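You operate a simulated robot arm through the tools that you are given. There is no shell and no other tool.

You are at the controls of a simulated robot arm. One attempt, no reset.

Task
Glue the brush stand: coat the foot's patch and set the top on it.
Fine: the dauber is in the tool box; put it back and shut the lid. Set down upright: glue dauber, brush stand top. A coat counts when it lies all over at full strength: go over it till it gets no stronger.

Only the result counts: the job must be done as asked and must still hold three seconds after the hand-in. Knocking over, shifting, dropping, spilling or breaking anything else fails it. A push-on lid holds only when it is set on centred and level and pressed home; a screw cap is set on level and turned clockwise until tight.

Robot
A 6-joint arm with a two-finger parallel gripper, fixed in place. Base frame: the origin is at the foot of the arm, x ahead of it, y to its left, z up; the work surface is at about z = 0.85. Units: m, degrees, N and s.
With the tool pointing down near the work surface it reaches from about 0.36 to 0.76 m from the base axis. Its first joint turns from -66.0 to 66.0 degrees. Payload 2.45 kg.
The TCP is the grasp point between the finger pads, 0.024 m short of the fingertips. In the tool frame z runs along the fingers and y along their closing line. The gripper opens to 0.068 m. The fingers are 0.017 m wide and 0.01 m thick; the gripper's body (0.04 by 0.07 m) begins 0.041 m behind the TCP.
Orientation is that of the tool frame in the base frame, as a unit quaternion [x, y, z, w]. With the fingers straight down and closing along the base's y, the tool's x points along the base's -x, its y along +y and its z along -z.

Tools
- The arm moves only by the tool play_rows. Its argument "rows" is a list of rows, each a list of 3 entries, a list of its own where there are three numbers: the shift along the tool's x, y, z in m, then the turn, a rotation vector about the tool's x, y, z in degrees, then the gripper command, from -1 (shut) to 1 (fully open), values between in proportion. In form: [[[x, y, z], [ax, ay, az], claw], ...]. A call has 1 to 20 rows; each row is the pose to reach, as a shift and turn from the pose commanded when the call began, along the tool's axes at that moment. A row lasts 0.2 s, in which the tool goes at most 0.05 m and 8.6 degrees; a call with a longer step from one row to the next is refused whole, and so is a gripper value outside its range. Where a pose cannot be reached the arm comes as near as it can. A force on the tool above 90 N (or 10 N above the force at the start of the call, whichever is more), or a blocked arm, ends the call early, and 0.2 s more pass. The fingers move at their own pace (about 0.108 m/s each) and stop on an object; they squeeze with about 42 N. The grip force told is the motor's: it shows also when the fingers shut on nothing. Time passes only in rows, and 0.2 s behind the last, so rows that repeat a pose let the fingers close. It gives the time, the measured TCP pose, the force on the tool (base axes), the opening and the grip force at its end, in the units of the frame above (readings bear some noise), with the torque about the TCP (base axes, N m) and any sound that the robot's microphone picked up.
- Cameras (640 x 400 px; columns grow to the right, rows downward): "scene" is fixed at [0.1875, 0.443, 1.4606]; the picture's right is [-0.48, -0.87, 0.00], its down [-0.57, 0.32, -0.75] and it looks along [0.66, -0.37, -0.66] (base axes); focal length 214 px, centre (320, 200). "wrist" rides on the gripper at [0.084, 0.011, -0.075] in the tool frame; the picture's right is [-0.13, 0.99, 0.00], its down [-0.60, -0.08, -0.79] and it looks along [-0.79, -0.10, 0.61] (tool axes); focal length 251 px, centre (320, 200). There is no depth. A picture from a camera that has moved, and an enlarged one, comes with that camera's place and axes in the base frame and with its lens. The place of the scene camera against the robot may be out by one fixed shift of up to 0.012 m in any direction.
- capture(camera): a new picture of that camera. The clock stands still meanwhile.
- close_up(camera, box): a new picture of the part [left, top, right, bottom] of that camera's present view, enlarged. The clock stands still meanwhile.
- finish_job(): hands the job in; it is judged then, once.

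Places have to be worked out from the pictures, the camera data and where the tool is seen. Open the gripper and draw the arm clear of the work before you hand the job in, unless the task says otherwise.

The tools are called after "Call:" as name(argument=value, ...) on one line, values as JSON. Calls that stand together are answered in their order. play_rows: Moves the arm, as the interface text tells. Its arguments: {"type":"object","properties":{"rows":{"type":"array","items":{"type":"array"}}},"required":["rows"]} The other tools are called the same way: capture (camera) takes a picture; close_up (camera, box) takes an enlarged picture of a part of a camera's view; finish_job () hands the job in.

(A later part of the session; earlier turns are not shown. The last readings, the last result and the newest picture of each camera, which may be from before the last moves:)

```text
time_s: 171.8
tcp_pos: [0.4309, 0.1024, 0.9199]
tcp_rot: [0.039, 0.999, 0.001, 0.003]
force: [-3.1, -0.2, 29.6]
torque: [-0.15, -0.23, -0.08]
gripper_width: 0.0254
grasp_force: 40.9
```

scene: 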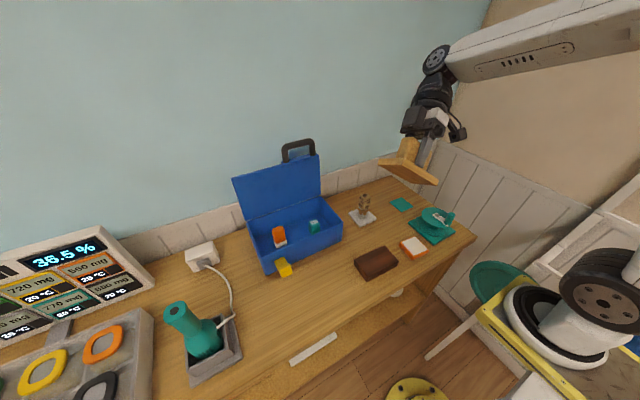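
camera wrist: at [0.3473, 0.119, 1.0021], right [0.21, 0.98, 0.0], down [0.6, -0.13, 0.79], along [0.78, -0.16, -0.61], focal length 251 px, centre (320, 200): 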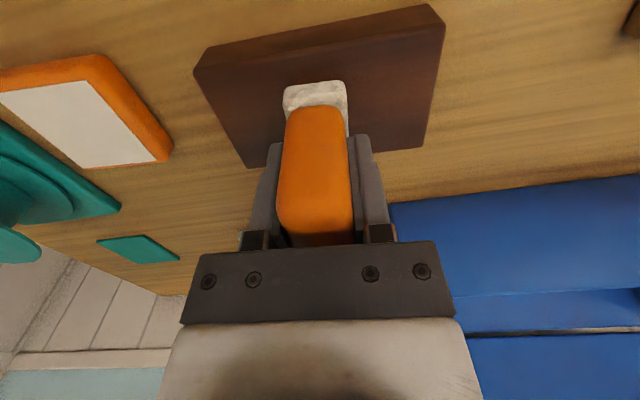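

Contact. I'll back off and look for a mark.

Call:
play_rows(rows=[[[0, 0, -0.0008], [0, 0, 0], -1], [[0, 0.005, -0.0008], [0, 0, 0], -1], [[0, 0.01, -0.0008], [0, 0, 0], -1], [[0, 0.01, -0.02], [0, 0, 0], -1], [[-0.01, 0.01, -0.06], [0, 0, 0], -1], [[-0.05, 0.01, -0.08], [0, 0, 0], -1], [[-0.09, 0.01, -0.09], [0, 0, 0], -1]])

Call:
close_up(camera="scene", box=[350, 240, 405, 285])

Call:
close_up(camera="scene", box=[340, 170, 490, 280])

```text
time_s: 173.4
tcp_pos: [0.5208, 0.104, 1.0105]
tcp_rot: [0.039, 0.999, 0.0, 0.0]
force: [0.3, 0.0, -0.2]
torque: [0.04, -0.02, 0.05]
gripper_width: 0.0252
grasp_force: 40.7
```

```text
8.89 times, centred on (378, 262) of scene
camera zoom: at [0.1875, 0.443, 1.4606], right [-0.48, -0.87, 0.0], down [-0.57, 0.32, -0.75], along [0.66, -0.37, -0.66], focal length 1906 px, centre (-191, -356)
```

zoom: 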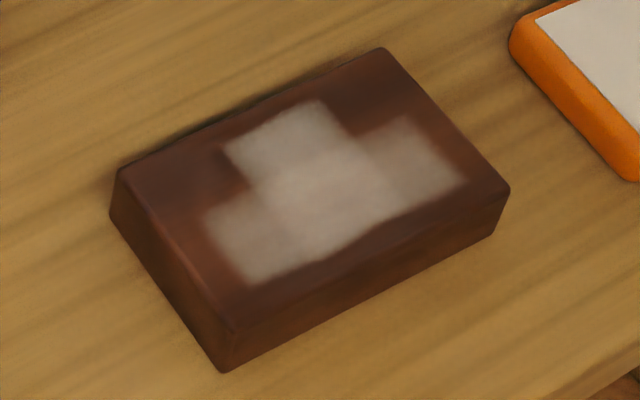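

```text
3.64 times, centred on (415, 225) of scene
camera zoom: at [0.1875, 0.443, 1.4606], right [-0.48, -0.87, 0.0], down [-0.57, 0.32, -0.75], along [0.66, -0.37, -0.66], focal length 780 px, centre (-26, 109)
```

zoom: 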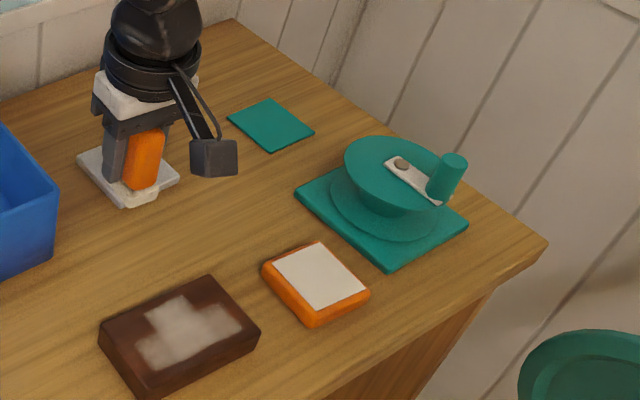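

That settles it: the glue shows up clearly on the **brown block**, so it is the foot, and the orange slab was only a look-alike. I'll now coat the whole top face of the brown block (centre ≈(0.429,0.103), yaw −2.2°). First, return to it and find contact.

Call:
play_rows(rows=[[[0.03, -0.003, 0.01], [0, 0, -1], -1], [[0.065, -0.006, 0.025], [0, 0, -2.2], -1], [[0.0917, -0.0082, 0.05], [0, 0, -2.2], -1], [[0.0917, -0.0082, 0.08], [0, 0, -2.2], -1], [[0.0917, -0.0082, 0.088], [0, 0, -2.2], -1], [[0.0917, -0.0082, 0.0895], [0, 0, -2.2], -1]])

Call:
capture(camera="wrist")

Call:
close_up(camera="wrist", box=[180, 0, 460, 180])

```text
time_s: 174.8
tcp_pos: [0.4297, 0.104, 0.9208]
tcp_rot: [0.02, 1.0, 0.0, 0.002]
force: [-4.6, 1.6, 12.8]
torque: [0.04, -0.01, 0.02]
gripper_width: 0.0251
grasp_force: 41.2
```

```text
taken
camera wrist: at [0.3457, 0.1193, 0.9946], right [0.17, 0.99, 0.0], down [0.6, -0.1, 0.79], along [0.78, -0.13, -0.61], focal length 251 px, centre (320, 200)
```

wrist: 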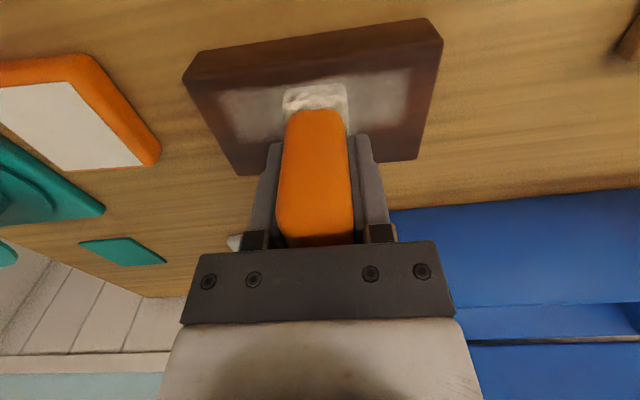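

```text
2.22 times, centred on (320, 90) of wrist
camera zoom: at [0.3457, 0.1193, 0.9946], right [0.17, 0.99, 0.0], down [0.6, -0.1, 0.79], along [0.78, -0.13, -0.61], focal length 559 px, centre (320, 444)
```

zoom: 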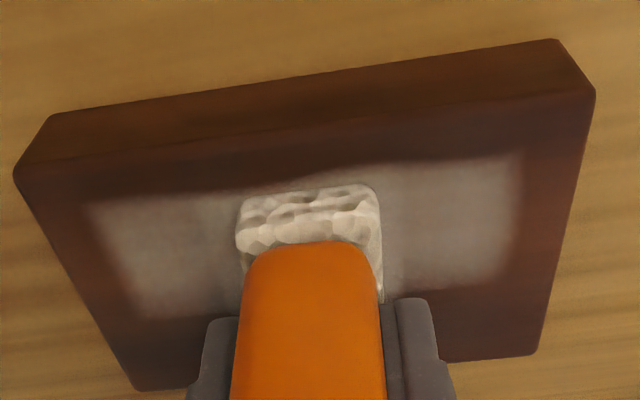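

The coat is spreading over a rectangular patch on the block's top, and contact is a good 13 N. I'll raster the whole face.

Call:
play_rows(rows=[[[0.004, -0.01, 0], [0, 0, 0], -1], [[0.008, -0.02, 0], [0, 0, 0], -1], [[0.011, -0.03, 0], [0, 0, 0], -1], [[0.011, -0.04, 0], [0, 0, 0], -1], [[0.011, -0.03, 0], [0, 0, 0], -1], [[0.011, -0.018, 0], [0, 0, 0], -1], [[0.011, -0.006, 0], [0, 0, 0], -1], [[0.011, 0.006, 0], [0, 0, 0], -1], [[0.011, 0.018, 0], [0, 0, 0], -1], [[0.011, 0.03, 0], [0, 0, 0], -1], [[0.011, 0.04, 0], [0, 0, 0], -1], [[0.0, 0.04, 0], [0, 0, 0], -1], [[0.0, 0.028, 0], [0, 0, 0], -1], [[0.0, 0.016, 0], [0, 0, 0], -1], [[0.0, 0.004, 0], [0, 0, 0], -1], [[0.0, -0.008, 0], [0, 0, 0], -1], [[0.0, -0.02, 0], [0, 0, 0], -1], [[0.0, -0.03, 0], [0, 0, 0], -1], [[0.0, -0.04, 0], [0, 0, 0], -1]])

Call:
close_up(camera="wrist", box=[180, 0, 460, 180])

Call:
close_up(camera="scene", box=[345, 235, 410, 285])

```text
time_s: 178.8
tcp_pos: [0.4267, 0.0632, 0.9202]
tcp_rot: [0.02, 1.0, -0.001, 0.0]
force: [-0.5, 3.8, 10.4]
torque: [0.18, -0.19, 0.08]
gripper_width: 0.0256
grasp_force: 40.4
```

```text
2.22 times, centred on (320, 90) of wrist
camera zoom: at [0.3435, 0.0785, 0.9941], right [0.17, 0.99, 0.0], down [0.6, -0.1, 0.79], along [0.78, -0.13, -0.61], focal length 559 px, centre (320, 444)
```

zoom: 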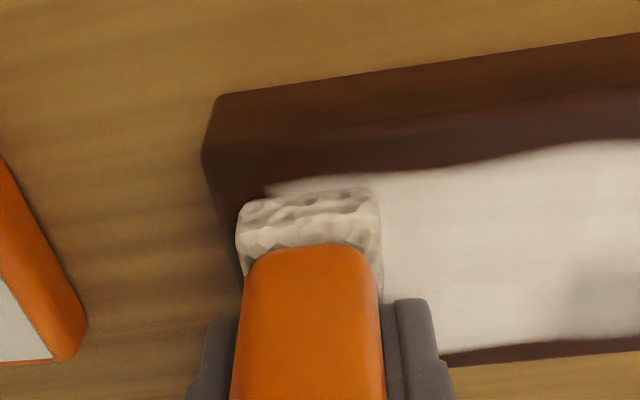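

```text
8.00 times, centred on (378, 260) of scene
camera zoom: at [0.1874, 0.443, 1.4606], right [-0.48, -0.87, 0.0], down [-0.57, 0.32, -0.75], along [0.66, -0.37, -0.66], focal length 1716 px, centre (-140, -280)
```

zoom: 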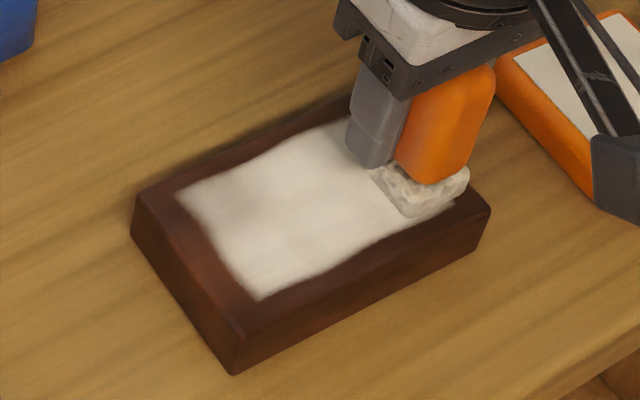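

The coat builds up bright white. Continuing with the far lanes.

Call:
play_rows(rows=[[[-0.006, 0, 0], [0, 0, 0], -1], [[-0.011, 0, 0], [0, 0, 0], -1], [[-0.011, 0.012, 0], [0, 0, 0], -1], [[-0.011, 0.024, 0], [0, 0, 0], -1], [[-0.011, 0.036, 0], [0, 0, 0], -1], [[-0.011, 0.048, 0], [0, 0, 0], -1], [[-0.011, 0.06, 0], [0, 0, 0], -1], [[-0.011, 0.072, 0], [0, 0, 0], -1], [[-0.011, 0.082, 0], [0, 0, 0], -1], [[0.0, 0.082, 0], [0, 0, 0], -1], [[0.011, 0.082, 0], [0, 0, 0], -1], [[0.0, 0.082, 0], [0, 0, 0], -1], [[-0.006, 0.07, 0], [0, 0, 0], -1], [[-0.006, 0.058, 0], [0, 0, 0], -1], [[-0.006, 0.046, 0], [0, 0, 0], -1], [[-0.006, 0.034, 0], [0, 0, 0], -1], [[-0.006, 0.022, 0], [0, 0, 0], -1], [[-0.006, 0.01, 0], [0, 0, 0], -1], [[-0.006, 0.0, 0], [0, 0, 0], -1]])

Call:
play_rows(rows=[[[0.006, 0, 0], [0, 0, 0], -1], [[0.016, 0, 0], [0, 0, 0], -1], [[0.016, 0.012, 0], [0, 0, 0], -1], [[0.016, 0.024, 0], [0, 0, 0], -1], [[0.016, 0.036, 0], [0, 0, 0], -1], [[0.016, 0.048, 0], [0, 0, 0], -1], [[0.016, 0.06, 0], [0, 0, 0], -1], [[0.016, 0.072, 0], [0, 0, 0], -1], [[0.016, 0.082, 0], [0, 0, 0], -1], [[0.006, 0.082, 0], [0, 0, 0], -1], [[0.006, 0.07, 0], [0, 0, 0], -1], [[0.006, 0.058, 0], [0, 0, 0], -1], [[0.006, 0.046, 0], [0, 0, 0], -1], [[0.006, 0.034, 0], [0, 0, 0], -1], [[0.006, 0.02, 0], [0, 0, 0], -1]])

Call:
close_up(camera="wrist", box=[180, 0, 460, 180])

Call:
close_up(camera="scene", box=[345, 235, 410, 285])

```text
time_s: 182.8
tcp_pos: [0.4343, 0.062, 0.9193]
tcp_rot: [0.02, 1.0, -0.001, 0.002]
force: [1.2, 13.7, 37.3]
torque: [0.47, -0.01, -0.01]
gripper_width: 0.0253
grasp_force: 40.6
```

```text
time_s: 186.0
tcp_pos: [0.4262, 0.0852, 0.9212]
tcp_rot: [0.02, 1.0, 0.0, 0.001]
force: [1.3, 6.7, 17.3]
torque: [0.27, -0.2, 0.03]
gripper_width: 0.0257
grasp_force: 41.0
```

```text
2.22 times, centred on (320, 90) of wrist
camera zoom: at [0.3427, 0.0989, 0.9938], right [0.17, 0.99, 0.0], down [0.6, -0.1, 0.79], along [0.78, -0.13, -0.61], focal length 559 px, centre (320, 444)
```

zoom: 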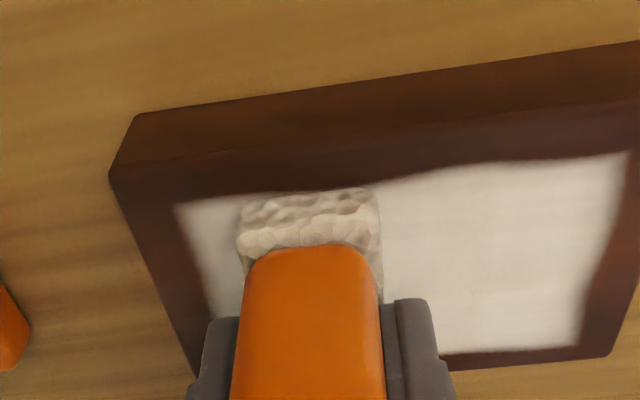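

```text
8.00 times, centred on (378, 260) of scene
camera zoom: at [0.1873, 0.4431, 1.4606], right [-0.48, -0.87, 0.0], down [-0.57, 0.32, -0.75], along [0.66, -0.37, -0.66], focal length 1716 px, centre (-140, -280)
```

zoom: 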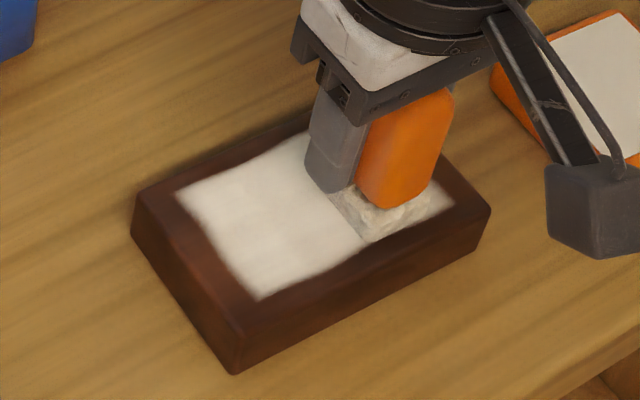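

Almost full. I'll rub the low-y end some more, then lift and inspect.

Call:
play_rows(rows=[[[0.005, -0.01, 0], [0, 0, 0], -1], [[0.005, -0.02, 0], [0, 0, 0], -1], [[-0.005, -0.02, 0], [0, 0, 0], -1], [[-0.015, -0.02, 0], [0, 0, 0], -1], [[-0.015, -0.01, 0], [0, 0, 0], -1], [[-0.005, -0.01, 0], [0, 0, 0], -1], [[0.007, -0.01, 0], [0, 0, 0], -1], [[0.007, -0.022, 0], [0, 0, 0], -1], [[-0.005, -0.022, 0], [0, 0, 0], -1], [[-0.016, -0.022, 0], [0, 0, 0], -1], [[-0.016, -0.01, 0], [0, 0, 0], -1], [[-0.016, 0.002, 0], [0, 0, 0], -1], [[-0.016, 0.014, 0], [0, 0, 0], -1], [[-0.016, 0.026, 0], [0, 0, 0], -1], [[-0.016, 0.038, 0], [0, 0, 0], -1], [[-0.016, 0.05, 0], [0, 0, 0], -1], [[-0.016, 0.06, 0], [0, 0, 0], -1], [[-0.005, 0.06, 0], [0, 0, 0], -1], [[0.007, 0.06, 0], [0, 0, 0], -1]])

Call:
play_rows(rows=[[[0, -0.012, 0], [0, 0, 0], -1], [[0, -0.024, 0], [0, 0, 0], -1], [[0, -0.036, 0], [0, 0, 0], -1], [[0, -0.048, 0], [0, 0, 0], -1], [[0, -0.06, 0], [0, 0, 0], -1], [[0, -0.072, 0], [0, 0, 0], -1], [[0, -0.08, 0], [0, 0, 0], -1], [[-0.01, -0.08, 0], [0, 0, 0], -1], [[-0.01, -0.068, 0], [0, 0, 0], -1], [[-0.01, -0.056, 0], [0, 0, 0], -1], [[-0.01, -0.044, 0], [0, 0, 0], -1], [[-0.01, -0.04, -0.02], [0, 0, 0], -1], [[-0.01, -0.04, -0.06], [0, 0, 0], -1], [[-0.04, -0.04, -0.09], [0, 0, 0], -1], [[-0.08, -0.04, -0.1], [0, 0, 0], -1], [[-0.12, -0.04, -0.1], [0, 0, 0], -1]])

Call:
close_up(camera="scene", box=[350, 240, 405, 285])

Call:
close_up(camera="scene", box=[340, 170, 490, 280])

```text
time_s: 190.0
tcp_pos: [0.425, 0.1453, 0.9202]
tcp_rot: [0.02, 1.0, 0.001, 0.002]
force: [9.1, 0.7, 23.8]
torque: [-0.07, -0.26, 0.0]
gripper_width: 0.0254
grasp_force: 41.0
```

```text
time_s: 193.4
tcp_pos: [0.543, 0.0986, 1.0157]
tcp_rot: [0.02, 1.0, 0.0, 0.0]
force: [0.2, 0.3, -0.4]
torque: [-0.01, 0.01, 0.02]
gripper_width: 0.0253
grasp_force: 40.6
```

```text
8.89 times, centred on (378, 262) of scene
camera zoom: at [0.1875, 0.443, 1.4606], right [-0.48, -0.87, 0.0], down [-0.57, 0.32, -0.75], along [0.66, -0.37, -0.66], focal length 1906 px, centre (-191, -356)
```

zoom: 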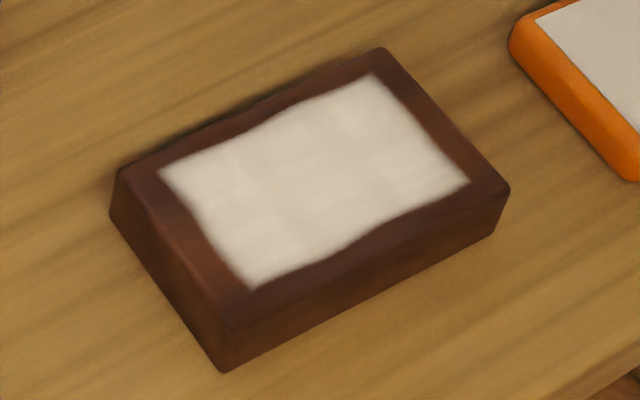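

```text
3.64 times, centred on (415, 225) of scene
camera zoom: at [0.1875, 0.443, 1.4606], right [-0.48, -0.87, 0.0], down [-0.57, 0.32, -0.75], along [0.66, -0.37, -0.66], focal length 780 px, centre (-26, 109)
```

zoom: 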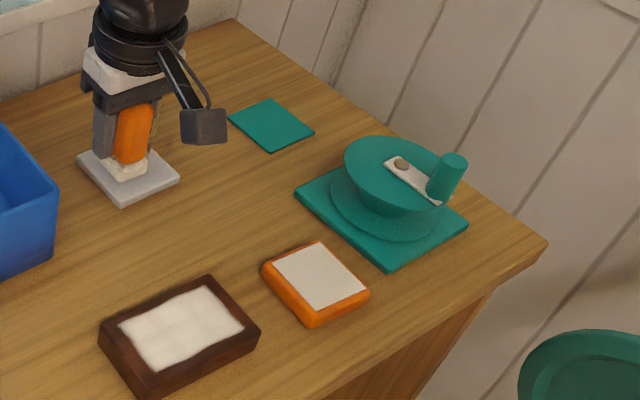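

The patch is now coated white all over. To be sure it's at full strength I'll do one more complete pass and compare.

Call:
play_rows(rows=[[[0.04, 0, 0.0], [0, 0, 0], -1], [[0.08, 0.0, 0.01], [0, 0, 0], -1], [[0.115, 0.0, 0.04], [0, 0, 0], -1], [[0.115, 0.0, 0.08], [0, 0, 0], -1], [[0.115, 0.0, 0.097], [0, 0, 0], -1], [[0.115, 0.0, 0.0995], [0, 0, 0], -1], [[0.115, 0.0, 0.1002], [0, 0, 0], -1]])

```text
time_s: 195.0
tcp_pos: [0.4269, 0.1053, 0.9196]
tcp_rot: [0.021, 1.0, 0.001, 0.001]
force: [-3.4, 5.0, 16.9]
torque: [0.13, 0.17, -0.03]
gripper_width: 0.0255
grasp_force: 40.3
```

Call:
play_rows(rows=[[[-0.006, -0.01, 0], [0, 0, 0], -1], [[-0.012, -0.021, 0], [0, 0, 0], -1], [[-0.012, -0.032, 0], [0, 0, 0], -1], [[-0.012, -0.042, 0], [0, 0, 0], -1], [[-0.012, -0.03, 0], [0, 0, 0], -1], [[-0.012, -0.018, 0], [0, 0, 0], -1], [[-0.012, -0.006, 0], [0, 0, 0], -1], [[-0.012, 0.006, 0], [0, 0, 0], -1], [[-0.012, 0.018, 0], [0, 0, 0], -1], [[-0.012, 0.03, 0], [0, 0, 0], -1], [[-0.012, 0.038, 0], [0, 0, 0], -1], [[-0.004, 0.038, 0], [0, 0, 0], -1], [[-0.004, 0.027, 0], [0, 0, 0], -1], [[-0.004, 0.015, 0], [0, 0, 0], -1], [[-0.004, 0.003, 0], [0, 0, 0], -1], [[-0.004, -0.009, 0], [0, 0, 0], -1], [[-0.004, -0.021, 0], [0, 0, 0], -1], [[-0.004, -0.033, 0], [0, 0, 0], -1], [[-0.004, -0.042, 0], [0, 0, 0], -1]])

Call:
play_rows(rows=[[[0.008, 0, 0.0], [0, 0, 0], -1], [[0.008, 0.012, 0], [0, 0, 0], -1], [[0.008, 0.024, 0], [0, 0, 0], -1], [[0.008, 0.036, 0], [0, 0, 0], -1], [[0.008, 0.048, 0], [0, 0, 0], -1], [[0.008, 0.06, 0], [0, 0, 0], -1], [[0.008, 0.072, 0], [0, 0, 0], -1], [[0.008, 0.08, 0], [0, 0, 0], -1], [[0.014, 0.08, 0], [0, 0, 0], -1], [[0.014, 0.068, 0], [0, 0, 0], -1], [[0.014, 0.056, 0], [0, 0, 0], -1], [[0.014, 0.044, 0], [0, 0, 0], -1], [[0.014, 0.032, 0], [0, 0, 0], -1], [[0.014, 0.02, 0], [0, 0, 0], -1], [[0.014, 0.008, 0], [0, 0, 0], -1], [[0.014, 0.0, 0], [0, 0, 0], -1], [[0.004, 0.0, 0], [0, 0, 0], -1]])

Call:
play_rows(rows=[[[0, 0.0, -0.02], [0, 0, 0], -1], [[0, 0.0, -0.06], [0, 0, 0], -1], [[-0.03, 0.03, -0.095], [0, 0, 0], -1], [[-0.07, 0.04, -0.1], [0, 0, 0], -1], [[-0.115, 0.04, -0.1], [0, 0, 0], -1]])

Call:
close_up(camera="scene", box=[350, 240, 405, 285])

Call:
close_up(camera="scene", box=[360, 248, 394, 272])

```text
time_s: 199.0
tcp_pos: [0.4296, 0.0608, 0.9186]
tcp_rot: [0.02, 1.0, 0.0, 0.0]
force: [-1.3, 8.9, 23.5]
torque: [0.3, -0.08, 0.04]
gripper_width: 0.0253
grasp_force: 40.8
```

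```text
time_s: 202.6
tcp_pos: [0.4232, 0.0611, 0.9193]
tcp_rot: [0.021, 1.0, 0.0, -0.002]
force: [-12.9, -0.6, 36.7]
torque: [-0.02, 0.32, 0.0]
gripper_width: 0.0252
grasp_force: 40.7
```

```text
refused: row 3 steps farther than a row can; nothing moved
```

```text
8.89 times, centred on (378, 262) of scene
camera zoom: at [0.1867, 0.4429, 1.4608], right [-0.48, -0.87, 0.0], down [-0.57, 0.32, -0.75], along [0.66, -0.37, -0.66], focal length 1906 px, centre (-191, -356)
```

zoom: 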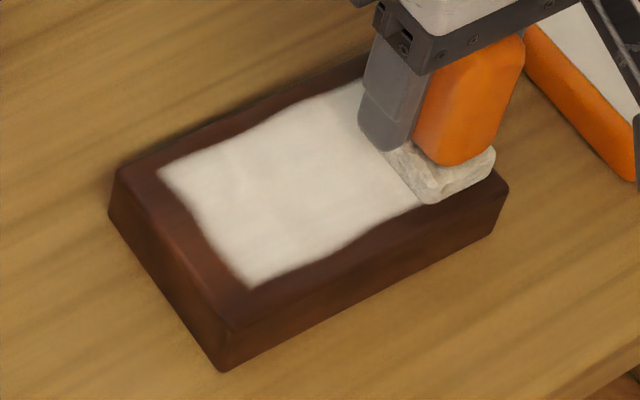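

```text
16.00 times, centred on (377, 260) of scene
camera zoom: at [0.1867, 0.4429, 1.4608], right [-0.48, -0.87, 0.0], down [-0.57, 0.32, -0.75], along [0.66, -0.37, -0.66], focal length 3432 px, centre (-592, -760)
```

zoom: 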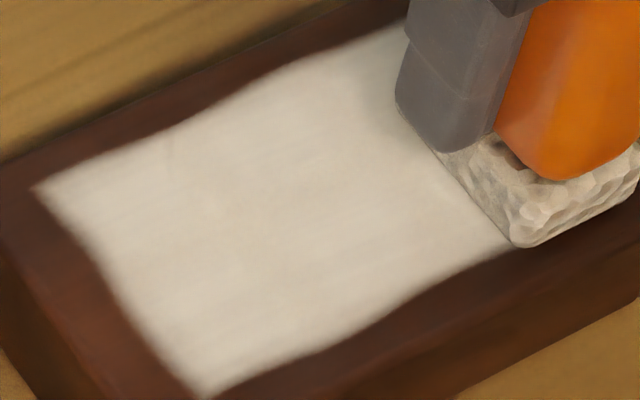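

Call:
play_rows(rows=[[[0, 0.0, -0.02], [0, 0, 0], -1], [[0, 0.0, -0.06], [0, 0, 0], -1], [[-0.02, 0.02, -0.095], [0, 0, 0], -1], [[-0.06, 0.035, -0.1], [0, 0, 0], -1], [[-0.105, 0.04, -0.1], [0, 0, 0], -1]])

Call:
close_up(camera="scene", box=[350, 240, 405, 285])

Call:
close_up(camera="scene", box=[366, 246, 396, 268])

```text
time_s: 203.8
tcp_pos: [0.5315, 0.0981, 1.0169]
tcp_rot: [0.021, 1.0, 0.0, 0.001]
force: [-0.4, 0.3, -0.3]
torque: [0.02, 0.01, 0.01]
gripper_width: 0.0252
grasp_force: 41.3
```

```text
8.89 times, centred on (378, 262) of scene
camera zoom: at [0.1875, 0.443, 1.4606], right [-0.48, -0.87, 0.0], down [-0.57, 0.32, -0.75], along [0.66, -0.37, -0.66], focal length 1906 px, centre (-191, -356)
```

zoom: 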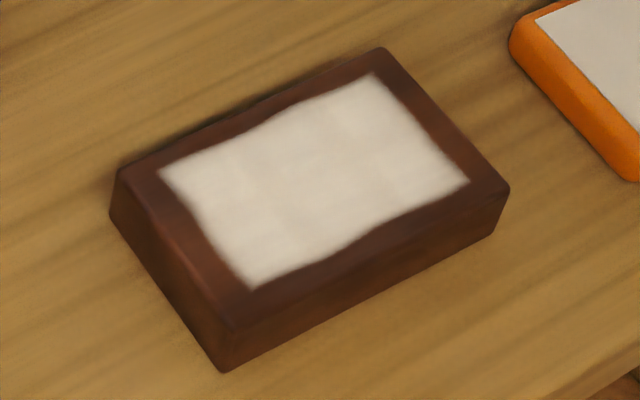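

```text
16.00 times, centred on (381, 257) of scene
camera zoom: at [0.1875, 0.443, 1.4606], right [-0.48, -0.87, 0.0], down [-0.57, 0.32, -0.75], along [0.66, -0.37, -0.66], focal length 3432 px, centre (-656, -712)
```

zoom: 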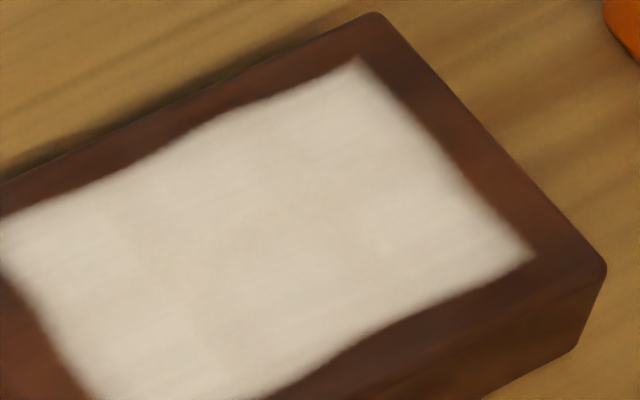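

The extra pass made no difference, so the coat is at full strength all over, and the block hasn't moved. Now back to the tool box with the dauber.

Call:
play_rows(rows=[[[0, 0, -0.04], [0, 0, -7.7], -1], [[0, 0.0, -0.08], [0, 0, -15.4], -1], [[-0.005, 0.02, -0.095], [0, 0, -23.1], -1], [[-0.015, 0.045, -0.095], [0, 0, -30.8], -1], [[-0.025, 0.07, -0.095], [0, 0, -38.5], -1], [[-0.035, 0.095, -0.095], [0, 0, -46.2], -1], [[-0.045, 0.12, -0.095], [0, 0, -53.9], -1], [[-0.055, 0.145, -0.095], [0, 0, -61.6], -1], [[-0.065, 0.17, -0.095], [0, 0, -69.3], -1], [[-0.08, 0.195, -0.095], [0, 0, -77], -1], [[-0.09, 0.22, -0.095], [0, 0, -84.7], -1], [[-0.099, 0.2403, -0.095], [0, 0, -92.3], -1]])

Call:
capture(camera="wrist")

```text
time_s: 206.4
tcp_pos: [0.6413, 0.3338, 1.113]
tcp_rot: [0.708, -0.706, 0.001, 0.0]
force: [-0.3, -0.4, -0.1]
torque: [0.0, 0.0, 0.01]
gripper_width: 0.025
grasp_force: 40.6
```

```text
taken
camera wrist: at [0.6292, 0.2501, 1.1881], right [-0.99, 0.13, 0.0], down [0.08, 0.6, 0.79], along [0.1, 0.79, -0.61], focal length 251 px, centre (320, 200)
```

wrist: 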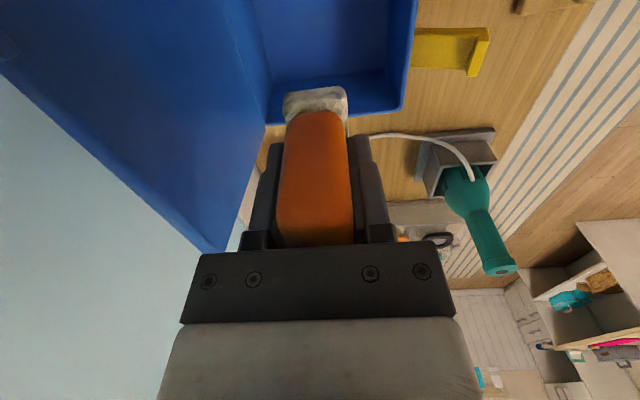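

Call:
play_rows(rows=[[[0, 0, 0.04], [0, 0, 0], -1], [[0, 0, 0.08], [0, 0, 0], -1], [[0, 0, 0.12], [0, 0, 0], -1], [[0, 0, 0.16], [0, 0, 0], -1], [[0, 0, 0.19], [0, 0, 0], -1], [[0, 0, 0.205], [0, 0, 0], -1], [[0, 0, 0.208], [0, 0, 0], -1]])

Call:
play_rows(rows=[[[0, 0, 0.0015], [0, 0, 0], -1], [[0, 0, 0.003], [0, 0, 0], -1], [[0, 0, 0.004], [0, 0, 0], -1]])

```text
time_s: 208.0
tcp_pos: [0.6386, 0.3357, 0.9058]
tcp_rot: [-0.707, 0.707, 0.0, -0.001]
force: [0.1, -0.2, -0.9]
torque: [0.0, 0.0, 0.01]
gripper_width: 0.0254
grasp_force: 40.8
```

```text
time_s: 208.8
tcp_pos: [0.6395, 0.3342, 0.9043]
tcp_rot: [-0.707, 0.708, 0.0, 0.0]
force: [-0.2, 0.0, -0.7]
torque: [-0.04, 0.01, -0.02]
gripper_width: 0.0253
grasp_force: 40.8
```

Call:
play_rows(rows=[[[0, 0, 0.0008], [0, 0, 0], -1], [[0, 0, 0.0016], [0, 0, 0], -1], [[0, 0, 0.0024], [0, 0, 0], -1]])

```text
time_s: 209.6
tcp_pos: [0.6404, 0.3346, 0.8991]
tcp_rot: [-0.707, 0.707, 0.0, 0.0]
force: [-0.1, -0.4, -1.5]
torque: [0.02, 0.0, 0.02]
gripper_width: 0.0252
grasp_force: 41.2
```

Call:
play_rows(rows=[[[0, 0, 0.0006], [0, 0, 0], -1], [[0, 0, 0.0012], [0, 0, 0], -1]])

```text
time_s: 210.2
tcp_pos: [0.6398, 0.3335, 0.8968]
tcp_rot: [-0.706, 0.708, 0.001, -0.001]
force: [-0.2, -1.4, -0.4]
torque: [-0.01, 0.0, -0.04]
gripper_width: 0.0253
grasp_force: 40.8
```

Call:
play_rows(rows=[[[0, 0, 0.0005], [0, 0, 0], -1], [[0, 0, 0.001], [0, 0, 0], -1]])

```text
time_s: 210.8
tcp_pos: [0.6413, 0.3329, 0.8984]
tcp_rot: [-0.707, 0.707, -0.001, 0.0]
force: [0.5, 0.7, -0.6]
torque: [0.01, 0.01, 0.0]
gripper_width: 0.0252
grasp_force: 40.6
```

Call:
play_rows(rows=[[[0, 0, 0.0005], [0, 0, 0], -1], [[0, 0, 0.001], [0, 0, 0], -1], [[0, 0, 0.0015], [0, 0, 0], -1]])

```text
time_s: 211.6
tcp_pos: [0.6405, 0.333, 0.8952]
tcp_rot: [-0.707, 0.707, 0.0, -0.001]
force: [-0.2, 0.3, 1.0]
torque: [0.04, 0.01, 0.02]
gripper_width: 0.0254
grasp_force: 40.7
```

It's just touching the floor (about 1 N). I'll release slowly with no preload, then rise.

Call:
play_rows(rows=[[[0, 0, 0.0], [0, 0, 0], -0.22], [[0, 0, 0.0], [0, 0, 0], -0.15], [[0, 0, 0.0], [0, 0, 0], 0.0], [[0, 0, 0.0], [0, 0, 0], 0.3], [[0, 0, 0.0], [0, 0, 0], 0.7], [[0, 0, -0.01], [0, 0, 0], 0.8], [[0, 0, -0.05], [0, 0, 0], 0.8], [[0, 0, -0.09], [0, 0, 0], 0.8], [[0, 0, -0.13], [0, 0, 0], 0.8], [[0, 0, -0.17], [0, 0, 0], 0.8]])

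Call:
capture(camera="wrist")

Call:
close_up(camera="scene", box=[240, 180, 350, 280])

```text
time_s: 213.8
tcp_pos: [0.6409, 0.3323, 1.0666]
tcp_rot: [0.707, -0.707, 0.0, 0.0]
force: [0.5, -0.3, 0.0]
torque: [-0.02, 0.03, 0.0]
gripper_width: 0.0613
grasp_force: 0.1
```

```text
taken
camera wrist: at [0.6288, 0.2485, 1.1403], right [-0.99, 0.13, 0.0], down [0.08, 0.6, 0.79], along [0.1, 0.79, -0.61], focal length 251 px, centre (320, 200)
```

wrist: 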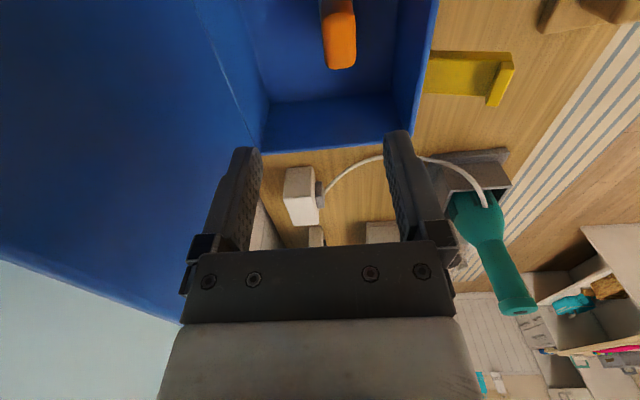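

```text
4.00 times, centred on (295, 230) of scene
camera zoom: at [0.1875, 0.443, 1.4607], right [-0.48, -0.87, 0.0], down [-0.57, 0.32, -0.75], along [0.66, -0.37, -0.66], focal length 858 px, centre (420, 80)
```

zoom: 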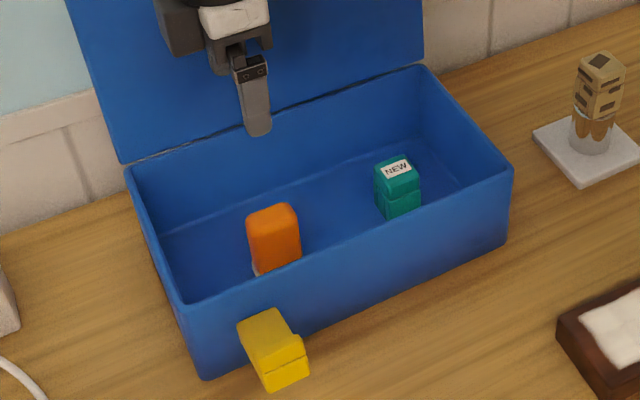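

The dauber is back and upright, though it followed one finger toward the front wall on release. I'll check that it stands properly.

Call:
close_up(camera="scene", box=[268, 222, 300, 250])

Call:
close_up(camera="wrist", box=[240, 0, 440, 125])

```text
14.29 times, centred on (284, 236) of scene
camera zoom: at [0.1875, 0.443, 1.4607], right [-0.48, -0.87, 0.0], down [-0.57, 0.32, -0.75], along [0.66, -0.37, -0.66], focal length 3064 px, centre (834, -314)
```

zoom: 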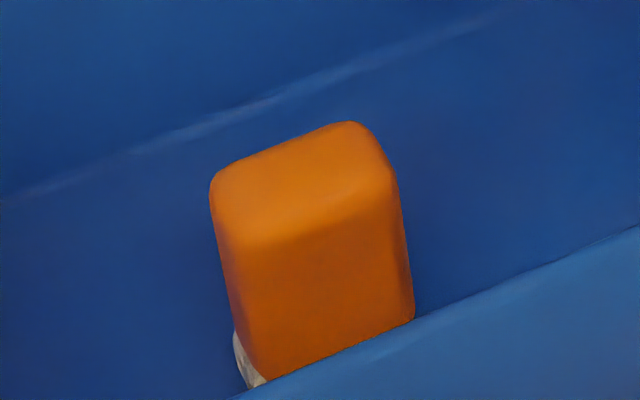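

```text
3.20 times, centred on (340, 62) of wrist
camera zoom: at [0.6288, 0.2485, 1.1403], right [-0.99, 0.13, 0.0], down [0.08, 0.6, 0.79], along [0.1, 0.79, -0.61], focal length 805 px, centre (256, 640)
```

zoom: 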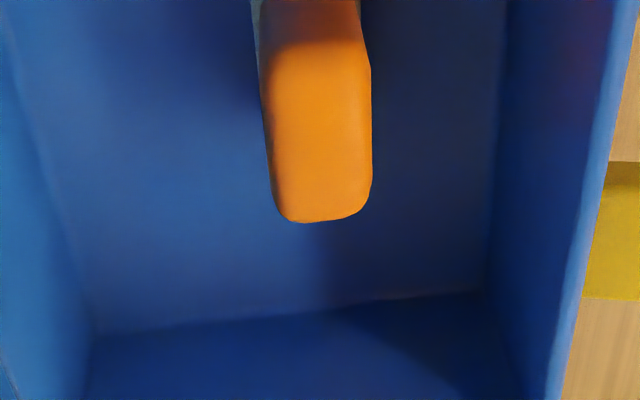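

The dauber stands upright inside the box, clear of the walls. The dragging came from the fingertips touching the wider base, so I'll grip the top higher this time. Moving over to the wooden top.

Call:
play_rows(rows=[[[0.003, 0.04, 0], [0, 0, -0.5], 0.8], [[0.006, 0.08, 0], [0, 0, -1], 0.8], [[0.009, 0.12, 0], [0, 0, -1.5], 0.8], [[0.012, 0.16, 0.0], [0, 0, -2], 0.8], [[0.014, 0.2, 0.01], [0, 0, -2.4], 0.8], [[0.0153, 0.24, 0.03], [0, 0, -2.7], 0.8], [[0.0153, 0.241, 0.07], [0, 0, -2.7], 0.8], [[0.0153, 0.241, 0.1066], [0, 0, -2.7], 0.8]])

Call:
close_up(camera="wrist", box=[240, 0, 440, 125])

Call:
close_up(camera="scene", box=[270, 240, 380, 330])

```text
time_s: 215.6
tcp_pos: [0.3978, 0.3196, 0.9603]
tcp_rot: [0.723, -0.691, 0.0, 0.0]
force: [0.0, -0.1, -0.7]
torque: [0.0, 0.0, 0.02]
gripper_width: 0.0612
grasp_force: 0.1
```

```text
3.20 times, centred on (340, 62) of wrist
camera zoom: at [0.3902, 0.2357, 1.0342], right [-1.0, 0.08, 0.0], down [0.05, 0.61, 0.79], along [0.07, 0.79, -0.61], focal length 805 px, centre (256, 640)
```

zoom: 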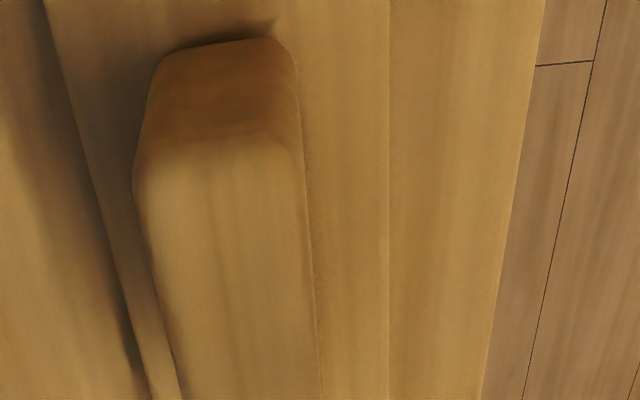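

```text
4.44 times, centred on (325, 285) of scene
camera zoom: at [0.1875, 0.443, 1.4606], right [-0.48, -0.87, 0.0], down [-0.57, 0.32, -0.75], along [0.66, -0.37, -0.66], focal length 953 px, centre (298, -178)
```

zoom: 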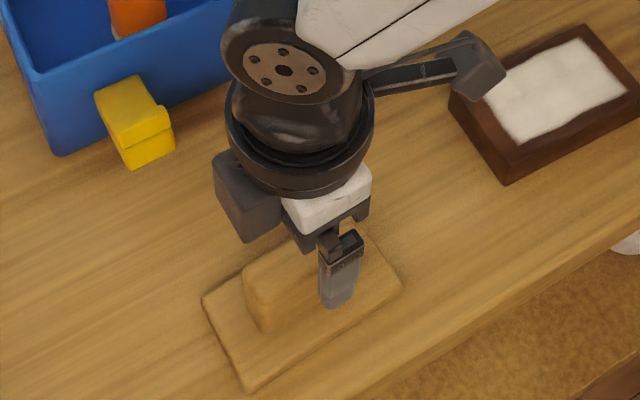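

Aligned within 2 mm. I'll descend less deep (z≈0.894) so the fingertips stay clear of the plate, then grip.

Call:
play_rows(rows=[[[0, -0.002, 0.03], [0, 0, 0], 0.8], [[0, -0.002, 0.055], [0, 0, 0], 0.8], [[0, -0.002, 0.066], [0, 0, 0], 0.8], [[0, -0.002, 0.066], [0, 0, 0], 0.2], [[0, -0.002, 0.066], [0, 0, 0], -0.5], [[0, -0.002, 0.066], [0, 0, 0], -1], [[0, -0.002, 0.066], [0, 0, 0], -1]])

```text
time_s: 217.2
tcp_pos: [0.4009, 0.3189, 0.8949]
tcp_rot: [0.724, -0.69, 0.0, 0.0]
force: [-0.1, -0.2, -1.2]
torque: [0.0, 0.0, -0.01]
gripper_width: 0.0256
grasp_force: 40.9
```

Gripped with no contact load. I'll lift and carry it over the brown foot, aligned to its yaw.

Call:
play_rows(rows=[[[0, 0, -0.02], [0, 0, 0], -1], [[0, 0, -0.06], [0, 0, 0], -1], [[0.03, -0.002, -0.09], [0, 0, 0.8], -1], [[0.07, -0.006, -0.09], [0, 0, 1.6], -1], [[0.11, -0.01, -0.09], [0, 0, 2.5], -1], [[0.15, -0.014, -0.09], [0, 0, 3.4], -1], [[0.19, -0.017, -0.09], [0, 0, 4.2], -1], [[0.2151, -0.0182, -0.08], [0, 0, 4.9], -1], [[0.2151, -0.0182, -0.05], [0, 0, 4.9], -1]])

Call:
capture(camera="wrist")

Call:
close_up(camera="scene", box=[345, 220, 425, 290])

```text
time_s: 219.2
tcp_pos: [0.4305, 0.1033, 0.9433]
tcp_rot: [-0.693, 0.721, -0.001, 0.0]
force: [-1.1, -0.5, -2.1]
torque: [-0.02, -0.04, -0.01]
gripper_width: 0.0258
grasp_force: 41.2
```

```text
taken
camera wrist: at [0.4152, 0.0198, 1.0179], right [-0.99, 0.17, 0.0], down [0.1, 0.6, 0.79], along [0.13, 0.78, -0.61], focal length 251 px, centre (320, 200)
```

wrist: 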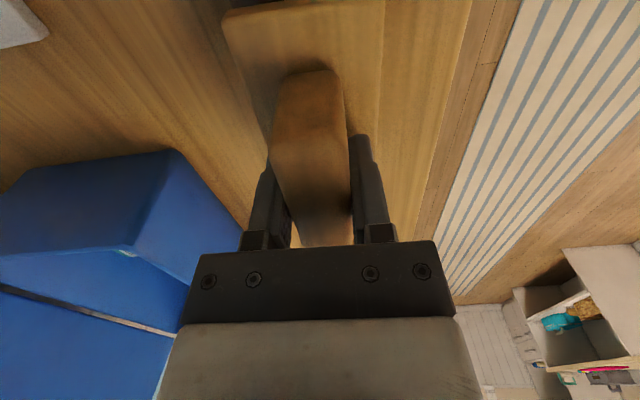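

```text
5.71 times, centred on (385, 255) of scene
camera zoom: at [0.1876, 0.4429, 1.4606], right [-0.48, -0.87, 0.0], down [-0.57, 0.32, -0.75], along [0.66, -0.37, -0.66], focal length 1226 px, centre (-51, -114)
```

zoom: 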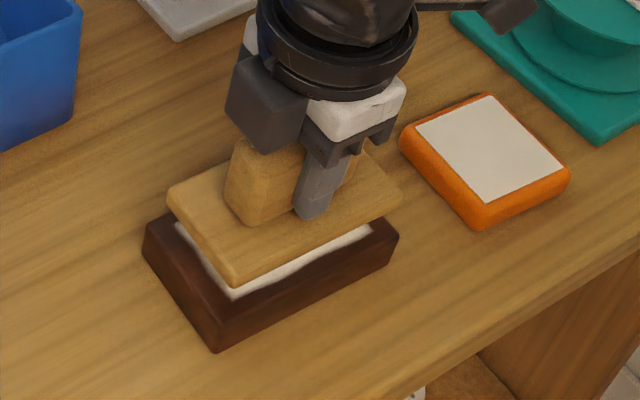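

Call:
play_rows(rows=[[[0, 0, 0.01], [0, 0, 0], -1], [[0, 0, 0.017], [0, 0, 0], -1], [[0, 0, 0.0185], [0, 0, 0], -1]])

Call:
close_up(camera="scene", box=[350, 240, 405, 285])

Call:
close_up(camera="wrist", box=[200, 0, 420, 160])

```text
time_s: 220.0
tcp_pos: [0.43, 0.1044, 0.9244]
tcp_rot: [-0.694, 0.72, 0.0, 0.0]
force: [-0.7, 0.2, -0.8]
torque: [0.03, 0.02, 0.03]
gripper_width: 0.026
grasp_force: 41.0
```

```text
8.89 times, centred on (378, 262) of scene
camera zoom: at [0.1876, 0.443, 1.4606], right [-0.48, -0.87, 0.0], down [-0.57, 0.32, -0.75], along [0.66, -0.37, -0.66], focal length 1906 px, centre (-191, -356)
```

zoom: 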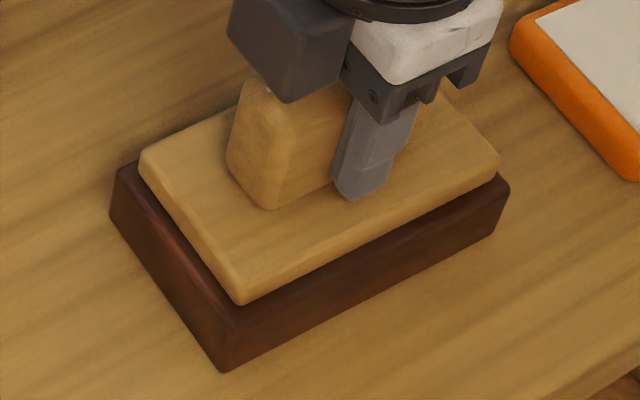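

```text
2.50 times, centred on (310, 80) of wrist
camera zoom: at [0.4146, 0.0215, 0.9998], right [-0.99, 0.17, 0.0], down [0.1, 0.6, 0.79], along [0.13, 0.78, -0.61], focal length 629 px, centre (345, 500)
```

zoom: 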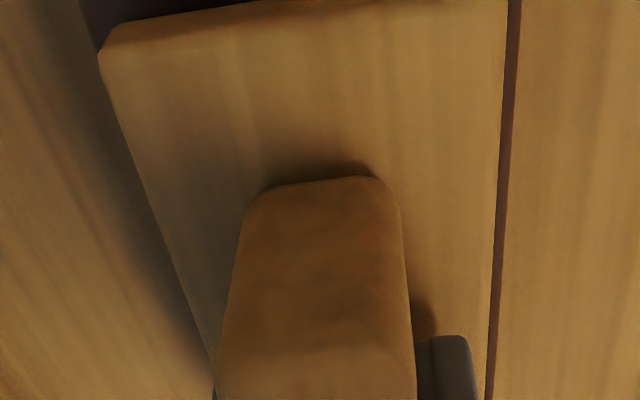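

The top matches the foot's outline very well. It looks about 2 mm too far +x and about 3 mm too far −y, so I'll correct that and lower slightly.

Call:
play_rows(rows=[[[-0.0024, 0.0021, 0.0], [0, 0, 0], -1], [[-0.0024, 0.0021, 0.001], [0, 0, 0], -1], [[-0.0024, 0.0021, 0.0015], [0, 0, 0], -1]])

Call:
close_up(camera="scene", box=[350, 240, 405, 285])

Call:
close_up(camera="wrist", box=[200, 0, 420, 160])

```text
time_s: 220.8
tcp_pos: [0.4271, 0.1068, 0.9244]
tcp_rot: [-0.693, 0.721, 0.0, -0.001]
force: [0.2, -2.6, 8.2]
torque: [-0.23, 0.13, 0.08]
gripper_width: 0.0254
grasp_force: 41.0
```

```text
8.89 times, centred on (378, 262) of scene
camera zoom: at [0.1874, 0.4429, 1.4607], right [-0.48, -0.87, 0.0], down [-0.57, 0.32, -0.75], along [0.66, -0.37, -0.66], focal length 1906 px, centre (-191, -356)
```

zoom: 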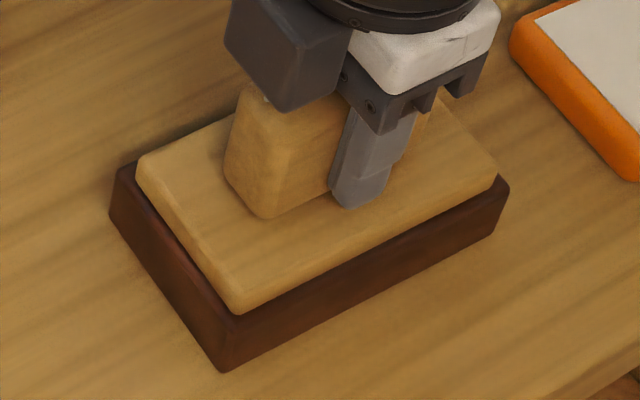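

```text
2.50 times, centred on (310, 80) of wrist
camera zoom: at [0.4128, 0.0237, 0.9985], right [-0.99, 0.17, 0.0], down [0.1, 0.6, 0.79], along [0.13, 0.78, -0.61], focal length 629 px, centre (345, 500)
```

zoom: 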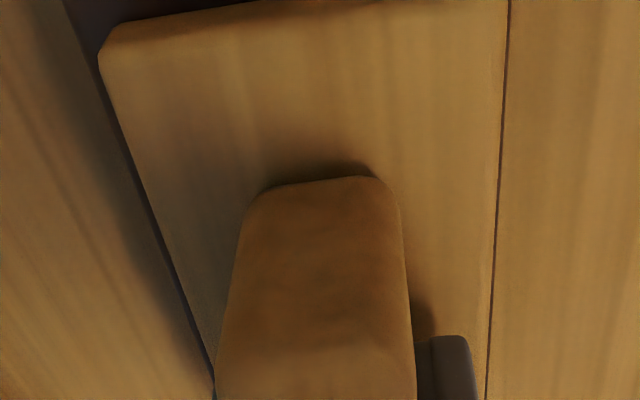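

It's touching the foot (8 N), and both views agree it's centred within about 2 mm. I'll press gently for a second to seat it.

Call:
play_rows(rows=[[[0, 0, 0.0003], [0, 0, 0], -1], [[0, 0, 0.0005], [0, 0, 0], -1], [[0, 0, 0.0005], [0, 0, 0], -1], [[0, 0, 0.0005], [0, 0, 0], -1], [[0, 0, 0.0], [0, 0, 0], -1], [[0, 0, -0.0004], [0, 0, 0], -1]])

```text
time_s: 222.2
tcp_pos: [0.4275, 0.1061, 0.925]
tcp_rot: [-0.693, 0.721, 0.0, 0.0]
force: [1.2, -3.6, 24.0]
torque: [-0.14, 0.02, -0.02]
gripper_width: 0.0257
grasp_force: 41.2
```

Call:
play_rows(rows=[[[0, 0, -0.0004], [0, 0, 0], -1], [[0, 0, -0.0007], [0, 0, 0], -1]])

```text
time_s: 222.8
tcp_pos: [0.4263, 0.1068, 0.9251]
tcp_rot: [-0.693, 0.721, 0.0, -0.001]
force: [3.5, 0.7, 5.4]
torque: [0.36, -0.26, -0.13]
gripper_width: 0.0253
grasp_force: 40.6
```

Call:
play_rows(rows=[[[0, 0, -0.0003], [0, 0, 0], -1], [[0, 0, -0.0003], [0, 0, 0], -0.1], [[0, 0, -0.0003], [0, 0, 0], 0.2], [[0, 0, -0.0003], [0, 0, 0], 0.4], [[0, 0, -0.0003], [0, 0, 0], 0.4]])

Call:
close_up(camera="scene", box=[350, 240, 405, 285])

Call:
close_up(camera="wrist", box=[200, 0, 420, 250])

```text
time_s: 224.0
tcp_pos: [0.4271, 0.107, 0.9249]
tcp_rot: [-0.693, 0.721, 0.0, 0.0]
force: [0.0, -0.1, -0.6]
torque: [-0.03, 0.0, -0.02]
gripper_width: 0.0477
grasp_force: 0.1
```

```text
8.89 times, centred on (378, 262) of scene
camera zoom: at [0.1875, 0.443, 1.4606], right [-0.48, -0.87, 0.0], down [-0.57, 0.32, -0.75], along [0.66, -0.37, -0.66], focal length 1906 px, centre (-191, -356)
```

zoom: 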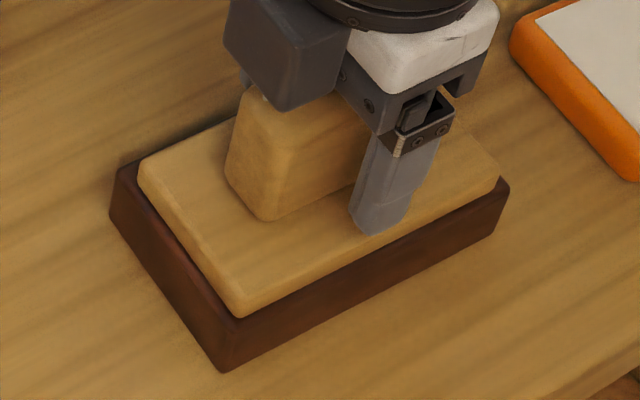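

```text
1.60 times, centred on (310, 125) of wrist
camera zoom: at [0.4129, 0.0243, 0.9991], right [-0.99, 0.17, 0.0], down [0.1, 0.6, 0.79], along [0.13, 0.78, -0.61], focal length 402 px, centre (336, 320)
```

zoom: 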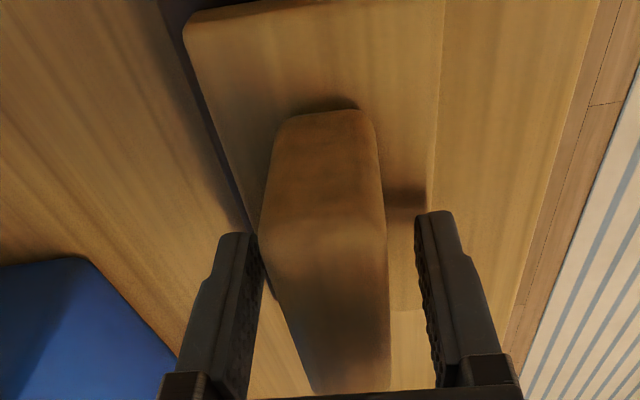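

The top stayed exactly in place. I'll open fully and rise straight up.

Call:
play_rows(rows=[[[0, 0, 0], [0, 0, 0], 0.9], [[0, 0, -0.005], [0, 0, 0], 0.9], [[0, 0, -0.03], [0, 0, 0], 0.9], [[0, 0, -0.07], [0, 0, 0], 0.9], [[0, 0, -0.11], [0, 0, 0], 0.9], [[0, 0, -0.16], [0, 0, 0], 0.9]])

Call:
capture(camera="scene")

Call:
close_up(camera="scene", box=[340, 225, 420, 290])

Call:
capture(camera="wrist")

```text
time_s: 225.4
tcp_pos: [0.4274, 0.1085, 1.0864]
tcp_rot: [-0.693, 0.721, 0.001, 0.0]
force: [0.0, 0.3, -0.6]
torque: [-0.02, 0.0, 0.0]
gripper_width: 0.0646
grasp_force: 0.1
```

```text
taken
```

scene: 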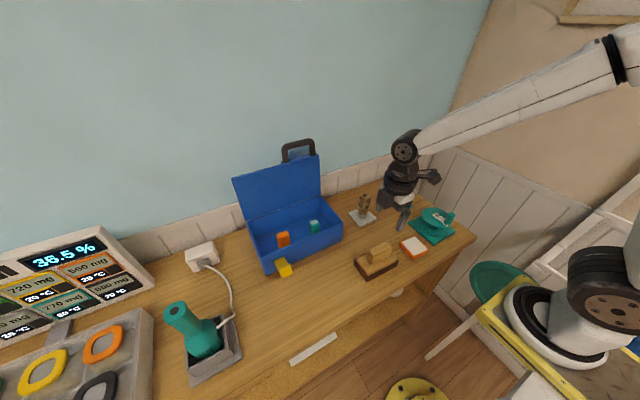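

```text
6.15 times, centred on (380, 258) of scene
camera zoom: at [0.1875, 0.443, 1.4607], right [-0.48, -0.87, 0.0], down [-0.57, 0.32, -0.75], along [0.66, -0.37, -0.66], focal length 1320 px, centre (-49, -154)
```

zoom: 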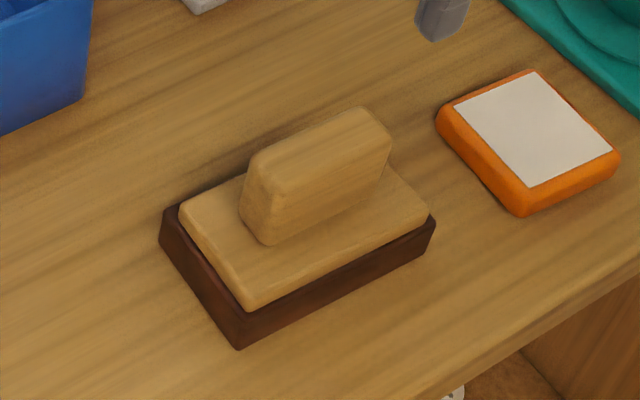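

```text
taken
camera wrist: at [0.4135, 0.0246, 1.1601], right [-0.99, 0.17, 0.0], down [0.1, 0.6, 0.79], along [0.13, 0.78, -0.61], focal length 251 px, centre (320, 200)
```

wrist: 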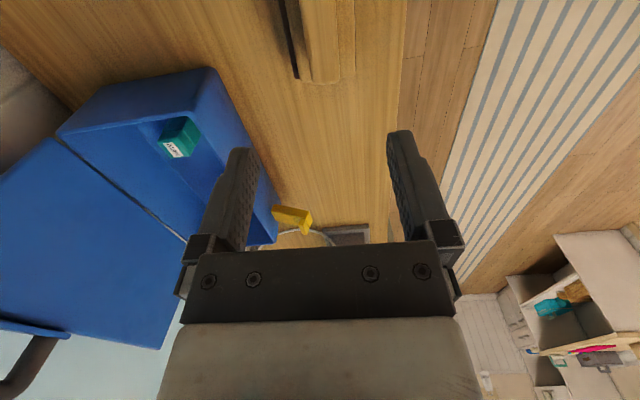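

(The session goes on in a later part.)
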